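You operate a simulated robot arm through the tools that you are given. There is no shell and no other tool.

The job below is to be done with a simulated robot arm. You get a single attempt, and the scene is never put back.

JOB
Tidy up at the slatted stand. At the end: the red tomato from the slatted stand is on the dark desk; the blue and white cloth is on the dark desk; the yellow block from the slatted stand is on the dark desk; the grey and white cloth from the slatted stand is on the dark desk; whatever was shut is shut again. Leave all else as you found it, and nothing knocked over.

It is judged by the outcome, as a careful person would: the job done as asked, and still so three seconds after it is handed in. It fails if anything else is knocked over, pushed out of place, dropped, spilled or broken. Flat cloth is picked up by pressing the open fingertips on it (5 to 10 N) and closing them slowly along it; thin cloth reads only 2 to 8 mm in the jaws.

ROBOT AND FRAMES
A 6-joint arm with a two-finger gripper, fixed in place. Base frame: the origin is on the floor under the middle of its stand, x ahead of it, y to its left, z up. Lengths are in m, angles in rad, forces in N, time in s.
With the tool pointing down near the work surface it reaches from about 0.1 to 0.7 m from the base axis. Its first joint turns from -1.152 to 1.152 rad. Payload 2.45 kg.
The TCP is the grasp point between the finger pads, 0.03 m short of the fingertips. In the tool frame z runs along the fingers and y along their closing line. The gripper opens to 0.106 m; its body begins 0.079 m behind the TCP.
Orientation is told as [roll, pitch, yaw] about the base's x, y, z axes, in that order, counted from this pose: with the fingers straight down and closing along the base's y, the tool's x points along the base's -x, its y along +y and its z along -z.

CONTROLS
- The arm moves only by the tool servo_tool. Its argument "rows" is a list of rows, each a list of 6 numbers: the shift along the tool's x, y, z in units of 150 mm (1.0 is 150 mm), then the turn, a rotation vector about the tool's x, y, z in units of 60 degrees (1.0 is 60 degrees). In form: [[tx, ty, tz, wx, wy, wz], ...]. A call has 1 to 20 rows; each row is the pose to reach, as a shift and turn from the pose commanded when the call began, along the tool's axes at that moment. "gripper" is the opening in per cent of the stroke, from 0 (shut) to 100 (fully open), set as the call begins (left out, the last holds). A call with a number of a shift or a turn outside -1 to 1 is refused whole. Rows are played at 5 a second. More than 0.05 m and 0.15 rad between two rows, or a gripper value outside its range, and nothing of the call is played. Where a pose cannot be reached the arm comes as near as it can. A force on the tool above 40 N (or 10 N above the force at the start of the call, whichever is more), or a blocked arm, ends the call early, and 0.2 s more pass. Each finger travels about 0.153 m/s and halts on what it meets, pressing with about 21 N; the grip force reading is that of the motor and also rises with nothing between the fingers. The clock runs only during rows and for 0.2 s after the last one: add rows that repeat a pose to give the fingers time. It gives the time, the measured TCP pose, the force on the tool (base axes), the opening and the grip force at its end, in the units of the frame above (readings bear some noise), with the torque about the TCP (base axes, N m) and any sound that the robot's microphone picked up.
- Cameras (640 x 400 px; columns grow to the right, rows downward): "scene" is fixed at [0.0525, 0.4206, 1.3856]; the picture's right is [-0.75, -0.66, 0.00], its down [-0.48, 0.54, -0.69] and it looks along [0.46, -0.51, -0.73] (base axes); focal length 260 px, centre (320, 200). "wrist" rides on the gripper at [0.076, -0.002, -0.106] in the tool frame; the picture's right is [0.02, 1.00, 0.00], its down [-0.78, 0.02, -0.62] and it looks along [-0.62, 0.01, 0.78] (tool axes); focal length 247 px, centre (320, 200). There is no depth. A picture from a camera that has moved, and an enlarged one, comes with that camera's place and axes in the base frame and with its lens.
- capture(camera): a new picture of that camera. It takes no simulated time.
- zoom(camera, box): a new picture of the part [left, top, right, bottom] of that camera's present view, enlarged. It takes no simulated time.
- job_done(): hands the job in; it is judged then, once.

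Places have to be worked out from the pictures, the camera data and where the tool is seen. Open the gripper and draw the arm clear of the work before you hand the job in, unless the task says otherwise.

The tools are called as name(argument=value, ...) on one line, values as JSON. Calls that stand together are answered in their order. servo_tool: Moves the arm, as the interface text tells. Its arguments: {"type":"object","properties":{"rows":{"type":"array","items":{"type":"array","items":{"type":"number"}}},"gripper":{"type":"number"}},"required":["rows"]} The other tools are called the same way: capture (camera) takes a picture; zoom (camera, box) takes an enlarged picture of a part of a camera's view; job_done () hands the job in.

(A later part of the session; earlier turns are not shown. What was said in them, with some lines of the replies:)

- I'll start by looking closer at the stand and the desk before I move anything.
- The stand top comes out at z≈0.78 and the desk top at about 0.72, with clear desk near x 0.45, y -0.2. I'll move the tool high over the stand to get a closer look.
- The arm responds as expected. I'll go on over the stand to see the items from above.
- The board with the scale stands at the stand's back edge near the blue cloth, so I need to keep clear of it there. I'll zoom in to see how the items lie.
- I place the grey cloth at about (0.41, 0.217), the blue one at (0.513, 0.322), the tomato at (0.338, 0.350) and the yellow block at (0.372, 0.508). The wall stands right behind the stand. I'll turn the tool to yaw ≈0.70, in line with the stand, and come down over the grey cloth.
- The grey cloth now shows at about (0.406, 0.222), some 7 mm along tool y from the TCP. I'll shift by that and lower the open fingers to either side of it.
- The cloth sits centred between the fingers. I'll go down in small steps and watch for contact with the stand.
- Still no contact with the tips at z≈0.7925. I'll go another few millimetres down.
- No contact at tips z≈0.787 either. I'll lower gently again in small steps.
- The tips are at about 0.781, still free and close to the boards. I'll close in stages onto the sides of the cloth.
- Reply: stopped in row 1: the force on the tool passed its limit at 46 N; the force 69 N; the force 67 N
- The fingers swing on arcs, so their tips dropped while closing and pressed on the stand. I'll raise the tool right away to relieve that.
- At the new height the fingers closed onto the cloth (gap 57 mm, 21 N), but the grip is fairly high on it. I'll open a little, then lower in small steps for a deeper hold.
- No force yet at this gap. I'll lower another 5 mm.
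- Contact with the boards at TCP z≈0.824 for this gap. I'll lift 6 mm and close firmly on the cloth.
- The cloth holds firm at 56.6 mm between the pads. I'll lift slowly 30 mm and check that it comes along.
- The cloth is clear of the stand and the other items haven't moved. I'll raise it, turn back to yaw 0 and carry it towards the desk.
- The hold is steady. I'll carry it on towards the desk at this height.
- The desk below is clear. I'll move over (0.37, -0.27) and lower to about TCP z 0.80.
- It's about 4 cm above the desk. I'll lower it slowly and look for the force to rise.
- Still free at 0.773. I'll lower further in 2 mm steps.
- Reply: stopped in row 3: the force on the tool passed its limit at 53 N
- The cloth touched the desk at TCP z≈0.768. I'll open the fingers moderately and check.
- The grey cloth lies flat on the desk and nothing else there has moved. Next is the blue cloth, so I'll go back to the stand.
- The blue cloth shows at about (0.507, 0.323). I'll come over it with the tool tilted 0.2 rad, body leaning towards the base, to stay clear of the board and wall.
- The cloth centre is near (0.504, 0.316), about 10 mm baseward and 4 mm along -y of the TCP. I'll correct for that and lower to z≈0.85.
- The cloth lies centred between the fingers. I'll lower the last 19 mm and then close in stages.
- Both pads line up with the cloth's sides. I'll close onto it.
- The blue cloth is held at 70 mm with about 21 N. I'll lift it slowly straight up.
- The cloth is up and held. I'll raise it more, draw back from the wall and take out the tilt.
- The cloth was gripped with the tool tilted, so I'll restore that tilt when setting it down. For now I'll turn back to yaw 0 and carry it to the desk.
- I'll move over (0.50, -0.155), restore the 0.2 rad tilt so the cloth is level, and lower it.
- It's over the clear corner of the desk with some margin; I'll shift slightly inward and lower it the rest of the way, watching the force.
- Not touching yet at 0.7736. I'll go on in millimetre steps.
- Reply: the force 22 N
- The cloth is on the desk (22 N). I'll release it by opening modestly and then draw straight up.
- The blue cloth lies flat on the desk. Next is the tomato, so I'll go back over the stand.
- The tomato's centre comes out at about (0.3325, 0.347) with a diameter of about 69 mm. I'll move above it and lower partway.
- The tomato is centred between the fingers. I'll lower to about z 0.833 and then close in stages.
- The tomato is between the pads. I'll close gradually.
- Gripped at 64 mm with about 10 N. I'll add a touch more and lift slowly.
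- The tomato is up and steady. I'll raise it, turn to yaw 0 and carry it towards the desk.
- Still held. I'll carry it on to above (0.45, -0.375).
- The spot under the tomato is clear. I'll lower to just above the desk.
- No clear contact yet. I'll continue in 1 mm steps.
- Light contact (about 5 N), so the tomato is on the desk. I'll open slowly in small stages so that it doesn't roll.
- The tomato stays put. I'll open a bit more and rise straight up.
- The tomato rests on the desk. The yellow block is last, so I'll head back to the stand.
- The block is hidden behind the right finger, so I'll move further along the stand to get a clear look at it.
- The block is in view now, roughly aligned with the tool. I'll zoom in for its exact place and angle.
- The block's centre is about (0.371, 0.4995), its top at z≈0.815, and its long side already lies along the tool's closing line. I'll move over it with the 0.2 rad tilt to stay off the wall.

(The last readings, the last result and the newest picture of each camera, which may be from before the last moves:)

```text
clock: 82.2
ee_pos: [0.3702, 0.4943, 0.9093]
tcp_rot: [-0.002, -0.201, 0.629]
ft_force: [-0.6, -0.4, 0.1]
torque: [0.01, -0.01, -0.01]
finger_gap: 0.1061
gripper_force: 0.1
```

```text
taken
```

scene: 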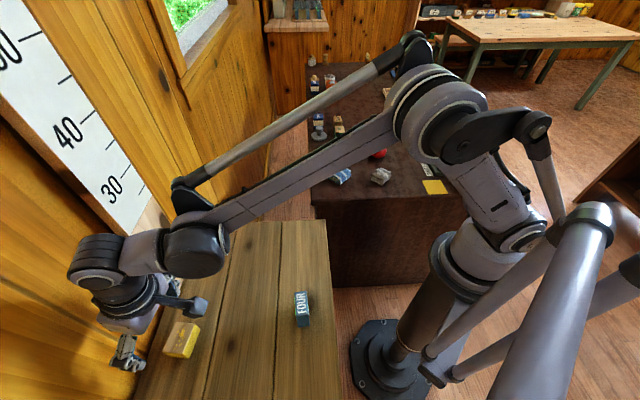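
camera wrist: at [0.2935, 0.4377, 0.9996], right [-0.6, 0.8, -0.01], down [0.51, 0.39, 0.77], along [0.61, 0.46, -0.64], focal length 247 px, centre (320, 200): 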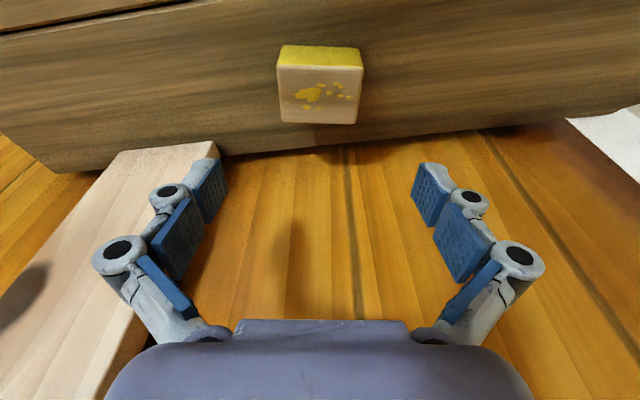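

The block is centred between the fingers. I'll lower to z≈0.85 and check.

servo_tool(rows=[[0.03, 0, 0.08, 0, 0, 0], [0.05, 0, 0.16, 0, 0, 0], [0.08, 0, 0.25, 0, 0, 0], [0.1, 0, 0.33, 0, 0, 0], [0.111, 0, 0.379, 0, 0, 0], [0.111, 0, 0.379, 0, 0, 0]], gripper=100)

capture(camera="wrist")

zoom(camera="scene", box=[60, 220, 260, 400])

```text
clock: 83.6
ee_pos: [0.3648, 0.4917, 0.8513]
tcp_rot: [0.001, -0.2, 0.628]
ft_force: [-0.2, -0.8, -0.2]
torque: [-0.02, -0.02, -0.02]
finger_gap: 0.1061
gripper_force: 0.2
```

```text
taken
camera wrist: at [0.2888, 0.4341, 0.941], right [-0.6, 0.8, -0.01], down [0.51, 0.39, 0.77], along [0.61, 0.46, -0.64], focal length 247 px, centre (320, 200)
```

wrist: 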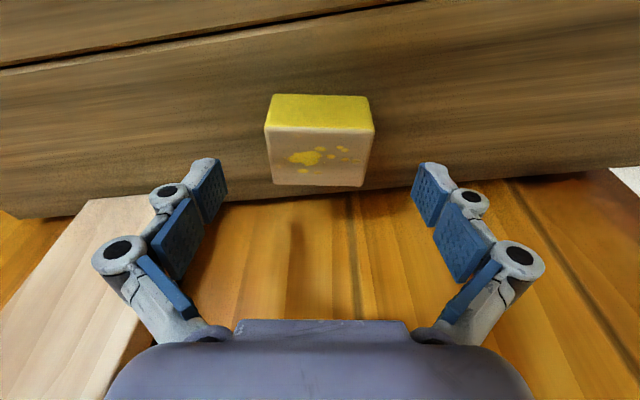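

```text
2.22 times, centred on (160, 310) of scene
camera zoom: at [0.0525, 0.4206, 1.3856], right [-0.75, -0.66, 0.0], down [-0.48, 0.54, -0.69], along [0.46, -0.51, -0.73], focal length 577 px, centre (676, -44)
```

zoom: 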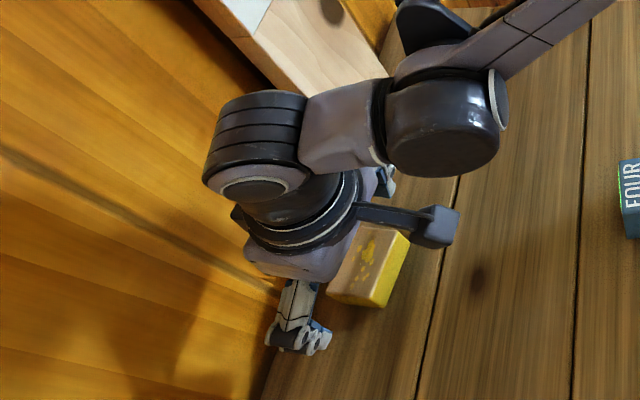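

Good alignment and no contact with the wall. I'll go down the last 15 mm and close in stages.

servo_tool(rows=[[0.006, 0, 0.03, 0, 0, 0], [0.012, 0, 0.06, 0, 0, 0], [0.018, 0, 0.09, 0, 0, 0], [0.02, 0, 0.1, 0, 0, 0], [0.02, 0, 0.1, 0, 0, 0]], gripper=100)

servo_tool(rows=[[0, 0, 0, 0, 0, 0], [0, 0, 0, 0, 0, 0], [0, 0, 0, 0, 0, 0]], gripper=70)

capture(camera="wrist")

```text
clock: 84.8
ee_pos: [0.3648, 0.4905, 0.8361]
tcp_rot: [-0.002, -0.2, 0.629]
ft_force: [0.3, -0.9, 0.2]
torque: [-0.02, 0.02, 0.0]
finger_gap: 0.1063
gripper_force: 0.2
```

```text
clock: 85.6
ee_pos: [0.3638, 0.4916, 0.8368]
tcp_rot: [0.0, -0.202, 0.628]
ft_force: [-0.5, -0.8, -0.2]
torque: [-0.01, 0.01, 0.0]
finger_gap: 0.0742
gripper_force: 0.0
```

```text
taken
camera wrist: at [0.2889, 0.4342, 0.9266], right [-0.6, 0.8, -0.01], down [0.51, 0.39, 0.77], along [0.61, 0.46, -0.64], focal length 247 px, centre (320, 200)
```

wrist: 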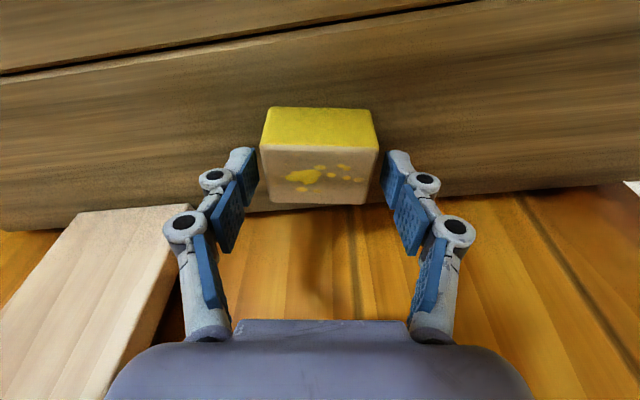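

The pads line up with the block's ends. I'll close onto it.

servo_tool(rows=[[0, 0, 0, 0, 0, 0], [0, 0, 0, 0, 0, 0], [0, 0, 0, 0, 0, 0]], gripper=58)

servo_tool(rows=[[0, 0, 0, 0, 0, 0], [0, 0, 0, 0, 0, 0], [0, 0, 0, 0, 0, 0]], gripper=45)

capture(camera="wrist")

```text
clock: 86.4
ee_pos: [0.3649, 0.4916, 0.8366]
tcp_rot: [0.0, -0.199, 0.629]
ft_force: [-0.8, -0.3, 0.2]
torque: [-0.04, -0.01, 0.0]
finger_gap: 0.0613
gripper_force: 0.1
```

```text
clock: 87.2
ee_pos: [0.365, 0.4906, 0.8368]
tcp_rot: [-0.002, -0.201, 0.628]
ft_force: [0.8, -0.7, 2.0]
torque: [-0.11, -0.02, -0.02]
finger_gap: 0.0555
gripper_force: 20.6
```

```text
taken
camera wrist: at [0.2889, 0.4342, 0.9267], right [-0.6, 0.8, -0.01], down [0.51, 0.39, 0.77], along [0.61, 0.46, -0.64], focal length 247 px, centre (320, 200)
```

wrist: 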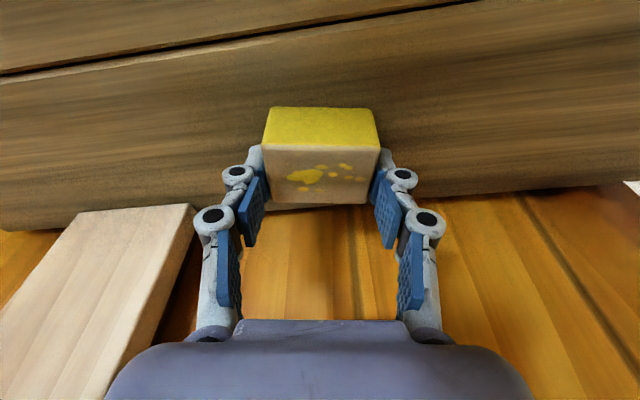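

The block is held at 55.5 mm with 20.6 N. I'll lift slowly and check.

servo_tool(rows=[[-0.008, 0, -0.04, 0, 0, 0], [-0.016, 0, -0.08, 0, 0, 0], [-0.028, 0, -0.14, 0, 0, 0], [-0.04, 0, -0.2, 0, 0, 0], [-0.04, 0, -0.2, 0, 0, 0]])

capture(camera="wrist")

```text
clock: 88.4
ee_pos: [0.3661, 0.4929, 0.8686]
tcp_rot: [-0.001, -0.201, 0.627]
ft_force: [-0.9, 0.2, -0.8]
torque: [-0.01, 0.02, 0.02]
finger_gap: 0.0551
gripper_force: 21.2
```

```text
taken
camera wrist: at [0.29, 0.4352, 0.9582], right [-0.6, 0.8, -0.01], down [0.51, 0.39, 0.77], along [0.61, 0.46, -0.64], focal length 247 px, centre (320, 200)
```

wrist: 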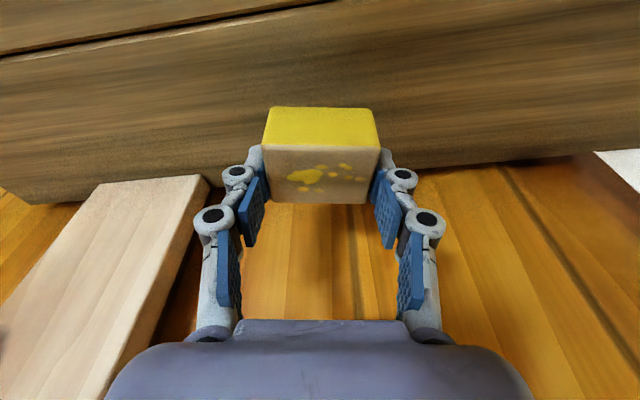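

The block is clear of the stand. I'll raise it, draw back from the wall and take out the tilt.

servo_tool(rows=[[-0.03, 0, -0.15, 0, 0, 0], [-0.04, 0, -0.32, 0, 0, 0], [0.05, -0.06, -0.48, 0, 0.03, 0], [0.17, -0.2, -0.58, 0, 0.07, 0], [0.3, -0.36, -0.64, 0, 0.12, 0], [0.42, -0.52, -0.69, 0, 0.16, 0], [0.534, -0.667, -0.72, 0, 0.191, 0], [0.534, -0.667, -0.72, 0, 0.191, 0]])

servo_tool(rows=[[0.05, -0.12, 0, 0, 0, 0.08], [0.1, -0.25, 0, 0, 0, 0.18], [0.16, -0.38, 0, 0, 0, 0.28], [0.22, -0.52, 0, 0, 0, 0.38], [0.28, -0.66, 0, 0, 0, 0.48], [0.35, -0.8, 0, 0, 0, 0.6], [0.35, -0.8, 0, 0, 0, 0.6]])

capture(camera="wrist")

```text
clock: 90.2
ee_pos: [0.339, 0.3507, 0.9576]
tcp_rot: [0.001, 0.001, 0.628]
ft_force: [0.8, 0.7, -1.1]
torque: [0.02, 0.01, 0.0]
finger_gap: 0.0552
gripper_force: 21.0
```

```text
clock: 91.8
ee_pos: [0.3703, 0.2255, 0.9575]
tcp_rot: [0.0, -0.002, -0.003]
ft_force: [-0.5, -1.0, -1.2]
torque: [0.02, 0.02, 0.0]
finger_gap: 0.0554
gripper_force: 21.5
```

```text
taken
camera wrist: at [0.2951, 0.2243, 1.0646], right [-0.02, 1.0, 0.0], down [0.78, 0.02, 0.62], along [0.62, 0.01, -0.78], focal length 247 px, centre (320, 200)
```

wrist: 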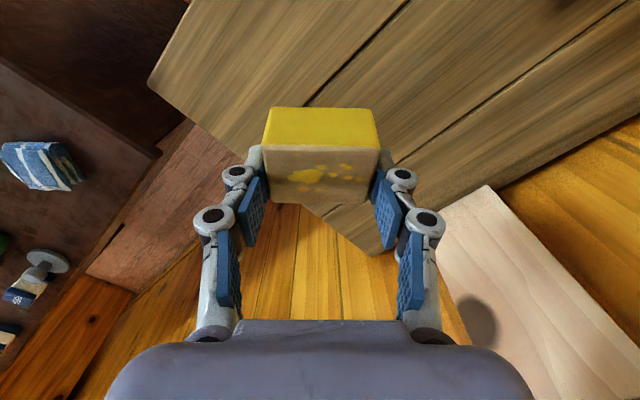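

Still held. I'll carry it to the desk.

servo_tool(rows=[[-0.08, -0.2, 0, 0, 0, 0], [-0.16, -0.4, 0, 0, 0, 0], [-0.24, -0.6, 0, 0, 0, 0], [-0.32, -0.8, 0, 0, 0, 0], [-0.4, -1.0, 0, 0, 0, 0]])

servo_tool(rows=[[-0.08, -0.2, 0, 0, 0, 0], [-0.16, -0.4, 0, 0, 0, 0], [-0.24, -0.6, 0, 0, 0, 0], [-0.32, -0.8, 0, 0, 0, 0], [-0.4, -1.0, 0, 0, 0, 0]])

servo_tool(rows=[[-0.08, -0.2, 0, 0, 0, 0], [-0.16, -0.4, 0, 0, 0, 0], [-0.24, -0.6, 0, 0, 0, 0], [-0.32, -0.8, 0, 0, 0, 0], [-0.4, -1.0, 0, 0, 0, 0]])

capture(camera="wrist")

capture(camera="scene")

```text
clock: 93.0
ee_pos: [0.4316, 0.0718, 0.9575]
tcp_rot: [-0.001, -0.003, 0.001]
ft_force: [0.2, -0.5, -1.0]
torque: [0.01, -0.01, 0.03]
finger_gap: 0.055
gripper_force: 21.0
```

```text
clock: 94.2
ee_pos: [0.4903, -0.0771, 0.9573]
tcp_rot: [0.0, 0.0, -0.002]
ft_force: [0.4, -1.2, -0.5]
torque: [0.01, 0.0, -0.01]
finger_gap: 0.0551
gripper_force: 20.8
```

```text
clock: 95.4
ee_pos: [0.5516, -0.2258, 0.9579]
tcp_rot: [0.0, -0.002, 0.001]
ft_force: [0.0, -0.2, -0.2]
torque: [0.01, 0.0, 0.02]
finger_gap: 0.055
gripper_force: 21.0
```

```text
taken
camera wrist: at [0.4766, -0.2272, 1.0639], right [-0.02, 1.0, 0.0], down [0.78, 0.02, 0.62], along [0.62, 0.01, -0.78], focal length 247 px, centre (320, 200)
```

wrist: 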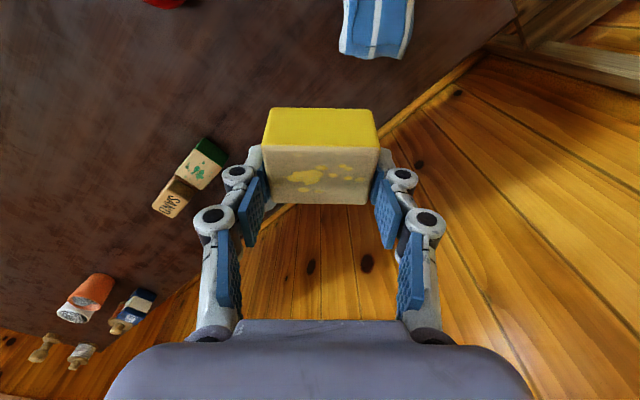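

```text
taken
```

scene: 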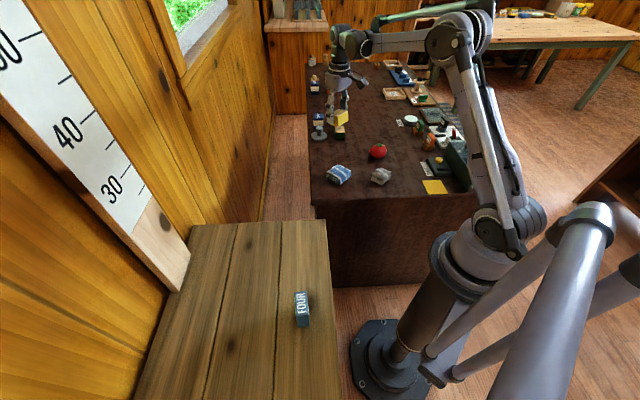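

The stand now holds only the FOUR block, as it should. I'll go over the clear spot near (0.545, -0.285), restore the tilt and lower.

servo_tool(rows=[[0.02, -0.15, 0, 0, -0.05, 0], [0.04, -0.3, 0, 0, -0.1, 0], [0.044, -0.39, 0.1, 0, -0.15, 0], [0.044, -0.39, 0.25, 0, -0.192, 0], [0.044, -0.39, 0.45, 0, -0.192, 0], [0.044, -0.39, 0.65, 0, -0.192, 0], [0.044, -0.39, 0.82, 0, -0.192, 0], [0.044, -0.39, 0.95, 0, -0.192, 0], [0.044, -0.39, 0.95, 0, -0.192, 0]])

capture(camera="wrist")

zoom(camera="scene", box=[290, 80, 450, 220])

```text
clock: 97.4
ee_pos: [0.5441, -0.2846, 0.815]
tcp_rot: [0.0, -0.203, 0.0]
ft_force: [0.8, 0.1, -0.9]
torque: [-0.01, 0.02, 0.0]
finger_gap: 0.055
gripper_force: 20.6
```

```text
taken
camera wrist: at [0.4488, -0.2857, 0.9053], right [-0.02, 1.0, 0.0], down [0.64, 0.02, 0.77], along [0.77, 0.01, -0.64], focal length 247 px, centre (320, 200)
```

wrist: 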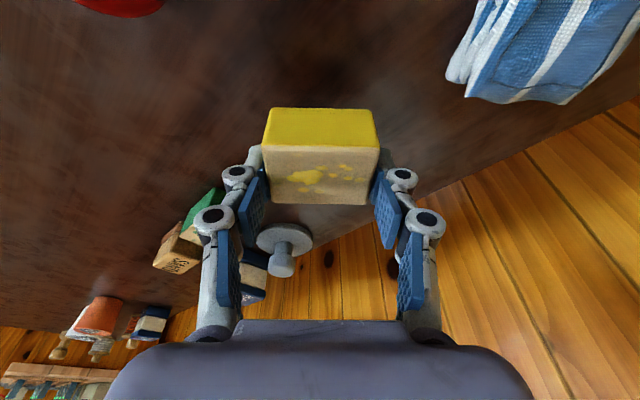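

```text
2.86 times, centred on (370, 150) of scene
camera zoom: at [0.0525, 0.4206, 1.3856], right [-0.75, -0.66, 0.0], down [-0.48, 0.54, -0.69], along [0.46, -0.51, -0.73], focal length 742 px, centre (177, 343)
```

zoom: 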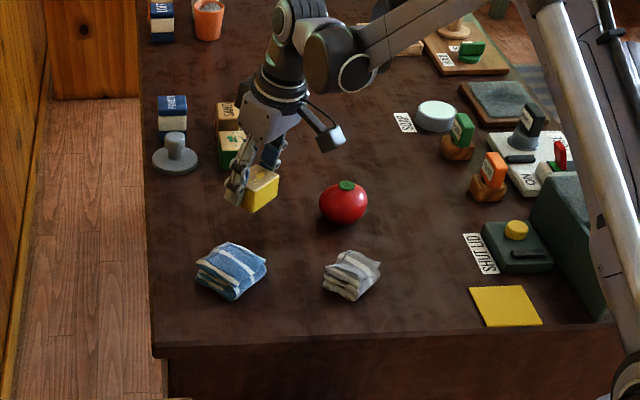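

Positioned as planned. I'll lower to just above the desk, then continue in 1 mm steps.

servo_tool(rows=[[0.012, 0, 0.06, 0, 0, 0], [0.024, 0, 0.12, 0, 0, 0], [0.034, 0, 0.17, 0, 0, 0], [0.042, 0, 0.21, 0, 0, 0], [0.044, 0, 0.22, 0, 0, 0], [0.044, 0, 0.22, 0, 0, 0]])

servo_tool(rows=[[0.0013, 0, 0.0065, 0, 0, 0], [0.0026, 0, 0.013, 0, 0, 0], [0.004, 0, 0.02, 0, 0, 0], [0.0053, 0, 0.026, 0, 0, 0], [0.0053, 0, 0.026, 0, 0, 0]])

```text
clock: 98.8
ee_pos: [0.5436, -0.2843, 0.7804]
tcp_rot: [0.0, -0.203, 0.0]
ft_force: [0.5, 0.3, -0.3]
torque: [-0.03, -0.02, -0.03]
finger_gap: 0.055
gripper_force: 21.4
```

```text
clock: 100.0
ee_pos: [0.5444, -0.2847, 0.7763]
tcp_rot: [-0.001, -0.202, -0.001]
ft_force: [-0.2, 0.2, -0.8]
torque: [0.01, -0.03, -0.01]
finger_gap: 0.0551
gripper_force: 20.8
```

No contact yet. I'll continue down in 1 mm steps.

servo_tool(rows=[[0.0013, 0, 0.0065, 0, 0, 0], [0.0026, 0, 0.013, 0, 0, 0], [0.0035, 0, 0.017, 0, 0, 0], [0.0035, 0, 0.017, 0, 0, 0]])

```text
clock: 101.0
ee_pos: [0.546, -0.2857, 0.7748]
tcp_rot: [0.001, -0.205, -0.001]
ft_force: [-1.1, -1.5, 17.9]
torque: [-0.06, -0.06, 0.03]
finger_gap: 0.0551
gripper_force: 21.1
```

The block is down (18 N). I'll open slowly to release it.

servo_tool(rows=[[-0.001, 0, -0.008, 0, 0, 0], [-0.001, 0, -0.008, 0, 0, 0], [-0.001, 0, -0.008, 0, 0, 0]], gripper=56)

servo_tool(rows=[[0, 0, 0, 0, 0, 0], [0, 0, 0, 0, 0, 0], [0, 0, 0, 0, 0, 0]], gripper=72)

capture(camera="wrist")

zoom(camera="scene", box=[310, 100, 410, 190])

```text
clock: 101.8
ee_pos: [0.5451, -0.2847, 0.7767]
tcp_rot: [0.0, -0.203, 0.0]
ft_force: [-0.1, 0.5, 0.2]
torque: [-0.02, 0.02, 0.01]
finger_gap: 0.0595
gripper_force: 0.1
```

```text
clock: 102.6
ee_pos: [0.5439, -0.2854, 0.7758]
tcp_rot: [0.0, -0.201, 0.0]
ft_force: [-0.3, -0.5, 0.8]
torque: [0.0, -0.03, 0.04]
finger_gap: 0.0764
gripper_force: 0.0
```

```text
taken
camera wrist: at [0.4495, -0.2868, 0.8662], right [-0.02, 1.0, 0.0], down [0.64, 0.02, 0.77], along [0.77, 0.01, -0.64], focal length 247 px, centre (320, 200)
```

wrist: 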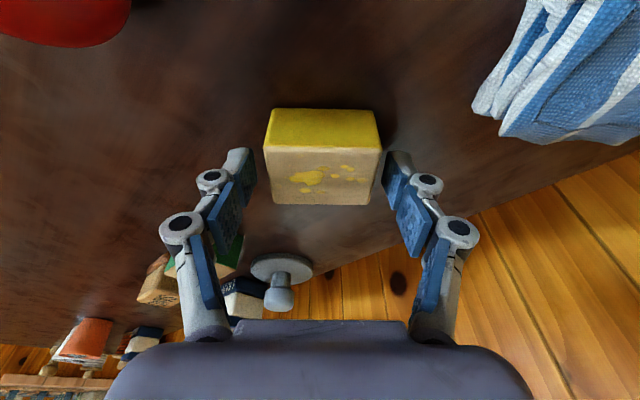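

```text
4.44 times, centred on (360, 145) of scene
camera zoom: at [0.0525, 0.4206, 1.3856], right [-0.75, -0.66, 0.0], down [-0.48, 0.54, -0.69], along [0.46, -0.51, -0.73], focal length 1154 px, centre (142, 444)
```

zoom: 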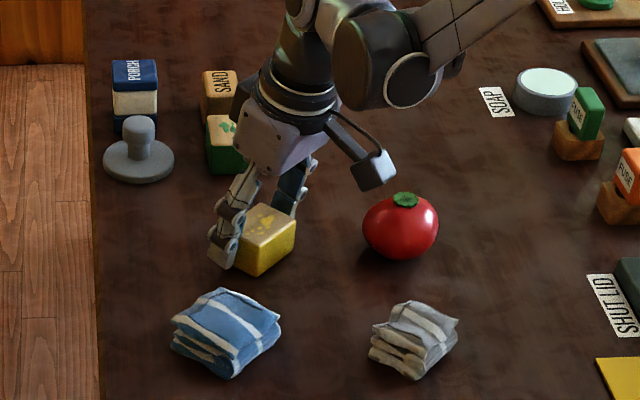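

The block stands on the desk, free of the fingers. I'll rise straight up along the vertical and take out the tilt.

servo_tool(rows=[[-0.02, 0, -0.1, 0, 0, 0], [-0.06, 0, -0.3, 0, 0, 0], [-0.11, 0, -0.55, 0, 0.05, 0], [-0.16, 0, -0.8, 0, 0.1, 0], [-0.2, 0, -0.98, 0, 0.15, 0], [-0.2, 0, -0.98, 0, 0.191, 0]], gripper=80)

servo_tool(rows=[[0.2, 0.2, -0.1, 0, 0, 0], [0.4, 0.4, -0.2, 0, 0, 0], [0.6, 0.6, -0.35, 0, 0, 0], [0.8, 0.8, -0.5, 0, 0, 0], [0.98, 1.0, -0.65, 0, 0, 0], [0.98, 1.0, -0.65, 0, 0, 0]], gripper=100)

capture(camera="scene")

capture(camera="wrist")

```text
clock: 104.0
ee_pos: [0.5439, -0.2825, 0.928]
tcp_rot: [0.0, -0.002, 0.0]
ft_force: [0.9, 0.8, 0.5]
torque: [0.0, -0.06, 0.0]
finger_gap: 0.0845
gripper_force: 0.0
```

```text
clock: 105.4
ee_pos: [0.3932, -0.1316, 1.0225]
tcp_rot: [0.0, -0.003, 0.0]
ft_force: [-0.1, 1.0, 0.3]
torque: [0.01, 0.02, 0.02]
finger_gap: 0.1059
gripper_force: 0.1
```

```text
taken
```

scene: 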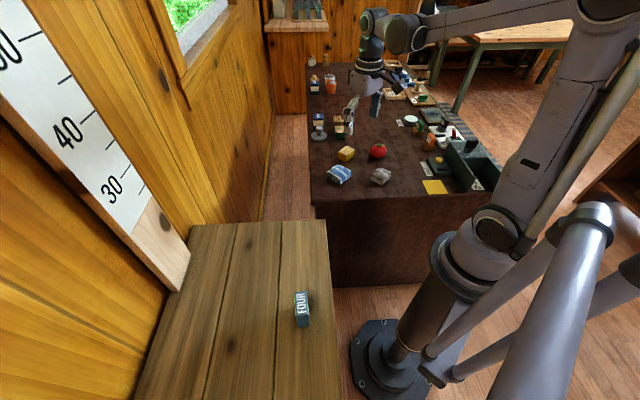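

```text
taken
camera wrist: at [0.3183, -0.1334, 1.1301], right [-0.02, 1.0, 0.0], down [0.78, 0.02, 0.62], along [0.62, 0.01, -0.78], focal length 247 px, centre (320, 200)
```

wrist: 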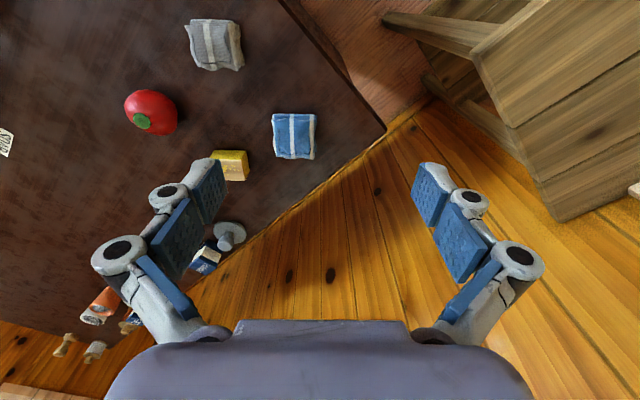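

All four items are on the desk. I'll take close looks at the desk and stand to confirm nothing else has changed.

zoom(camera="scene", box=[290, 40, 520, 210])

zoom(camera="scene", box=[130, 200, 350, 400])

zoom(camera="scene", box=[400, 0, 640, 160])

```text
2.35 times, centred on (405, 125) of scene
camera zoom: at [0.0525, 0.4206, 1.3856], right [-0.75, -0.66, 0.0], down [-0.48, 0.54, -0.69], along [0.46, -0.51, -0.73], focal length 611 px, centre (120, 376)
```

zoom: 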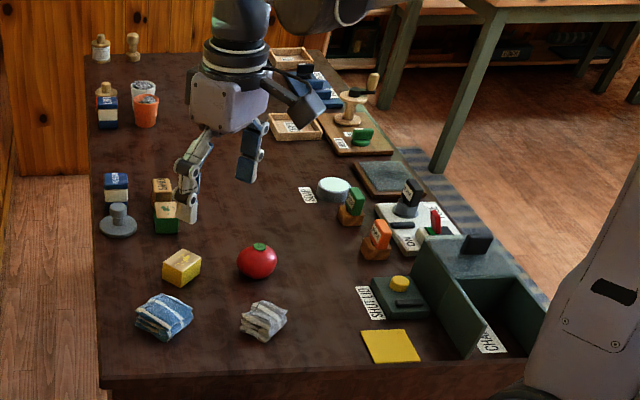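

```text
2.00 times, centred on (240, 300) of scene
camera zoom: at [0.0525, 0.4206, 1.3856], right [-0.75, -0.66, 0.0], down [-0.48, 0.54, -0.69], along [0.46, -0.51, -0.73], focal length 519 px, centre (480, 0)
```

zoom: 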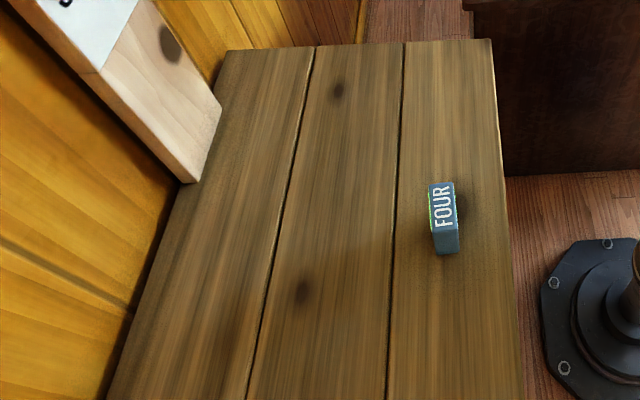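

```text
2.50 times, centred on (520, 80) of scene
camera zoom: at [0.0525, 0.4206, 1.3856], right [-0.75, -0.66, 0.0], down [-0.48, 0.54, -0.69], along [0.46, -0.51, -0.73], focal length 649 px, centre (-180, 500)
```

zoom: 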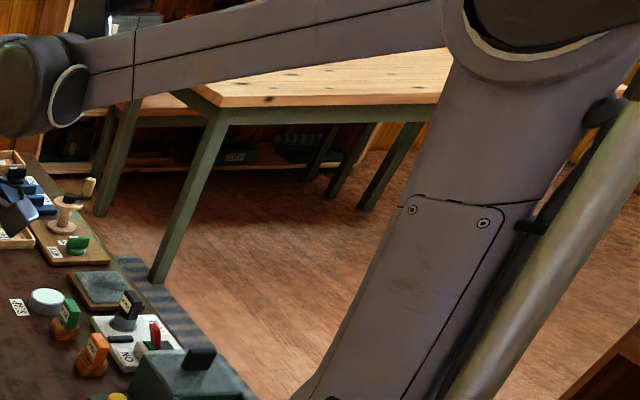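

Everything else stands as it did at the start: the FOUR block, the board and the other desk items. I'll draw the arm back to about its starting place, then hand in.

servo_tool(rows=[[0.08, 0.1, -0.1, 0, 0, 0], [0.16, 0.2, -0.2, 0, 0, 0], [0.23, 0.32, -0.33, 0, 0, 0], [0.23, 0.32, -0.33, 0, 0, 0], [0.23, 0.32, -0.33, 0, 0, 0], [0.23, 0.32, -0.33, 0, 0, 0]], gripper=100)

zoom(camera="scene", box=[290, 40, 520, 210])

```text
clock: 106.8
ee_pos: [0.3592, -0.0871, 1.0734]
tcp_rot: [0.0, -0.004, 0.0]
ft_force: [-1.0, 0.5, 0.4]
torque: [-0.02, 0.0, 0.01]
finger_gap: 0.106
gripper_force: 0.1
```

```text
2.35 times, centred on (405, 125) of scene
camera zoom: at [0.0525, 0.4206, 1.3856], right [-0.75, -0.66, 0.0], down [-0.48, 0.54, -0.69], along [0.46, -0.51, -0.73], focal length 611 px, centre (120, 376)
```

zoom: 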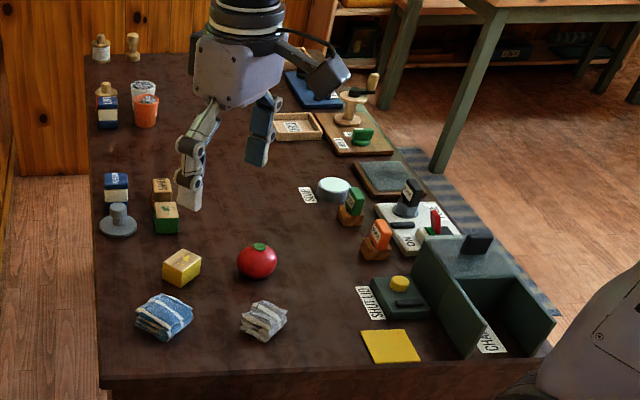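

The tomato, the yellow block and both cloths rest still on the dark desk, the gripper is open and the arm is back at its starting place. I'm handing the job in.

job_done()

```text
The job is handed in.
```

The tomato, the yellow block, the blue and white cloth and the grey and white cloth are all on the dark desk. I've handed the job in, but the result hasn't come back.

- **Rest of the scene:** the FOUR block is still on the slatted stand where it was. The scale board and the other desk items match the first pictures. I didn't open or shut anything.
- **Contact with the stand:** while I first closed on the grey cloth, the fingertips pressed on the stand with nearly 70 N for about a second before I lifted off. In the later pictures, nothing had moved or been marked.
- **Contact with the desk:** lowering the grey cloth touched the desk with a brief peak of about 53 N, with no visible effect.
- **Arm:** it is back near its starting pose with the gripper open.
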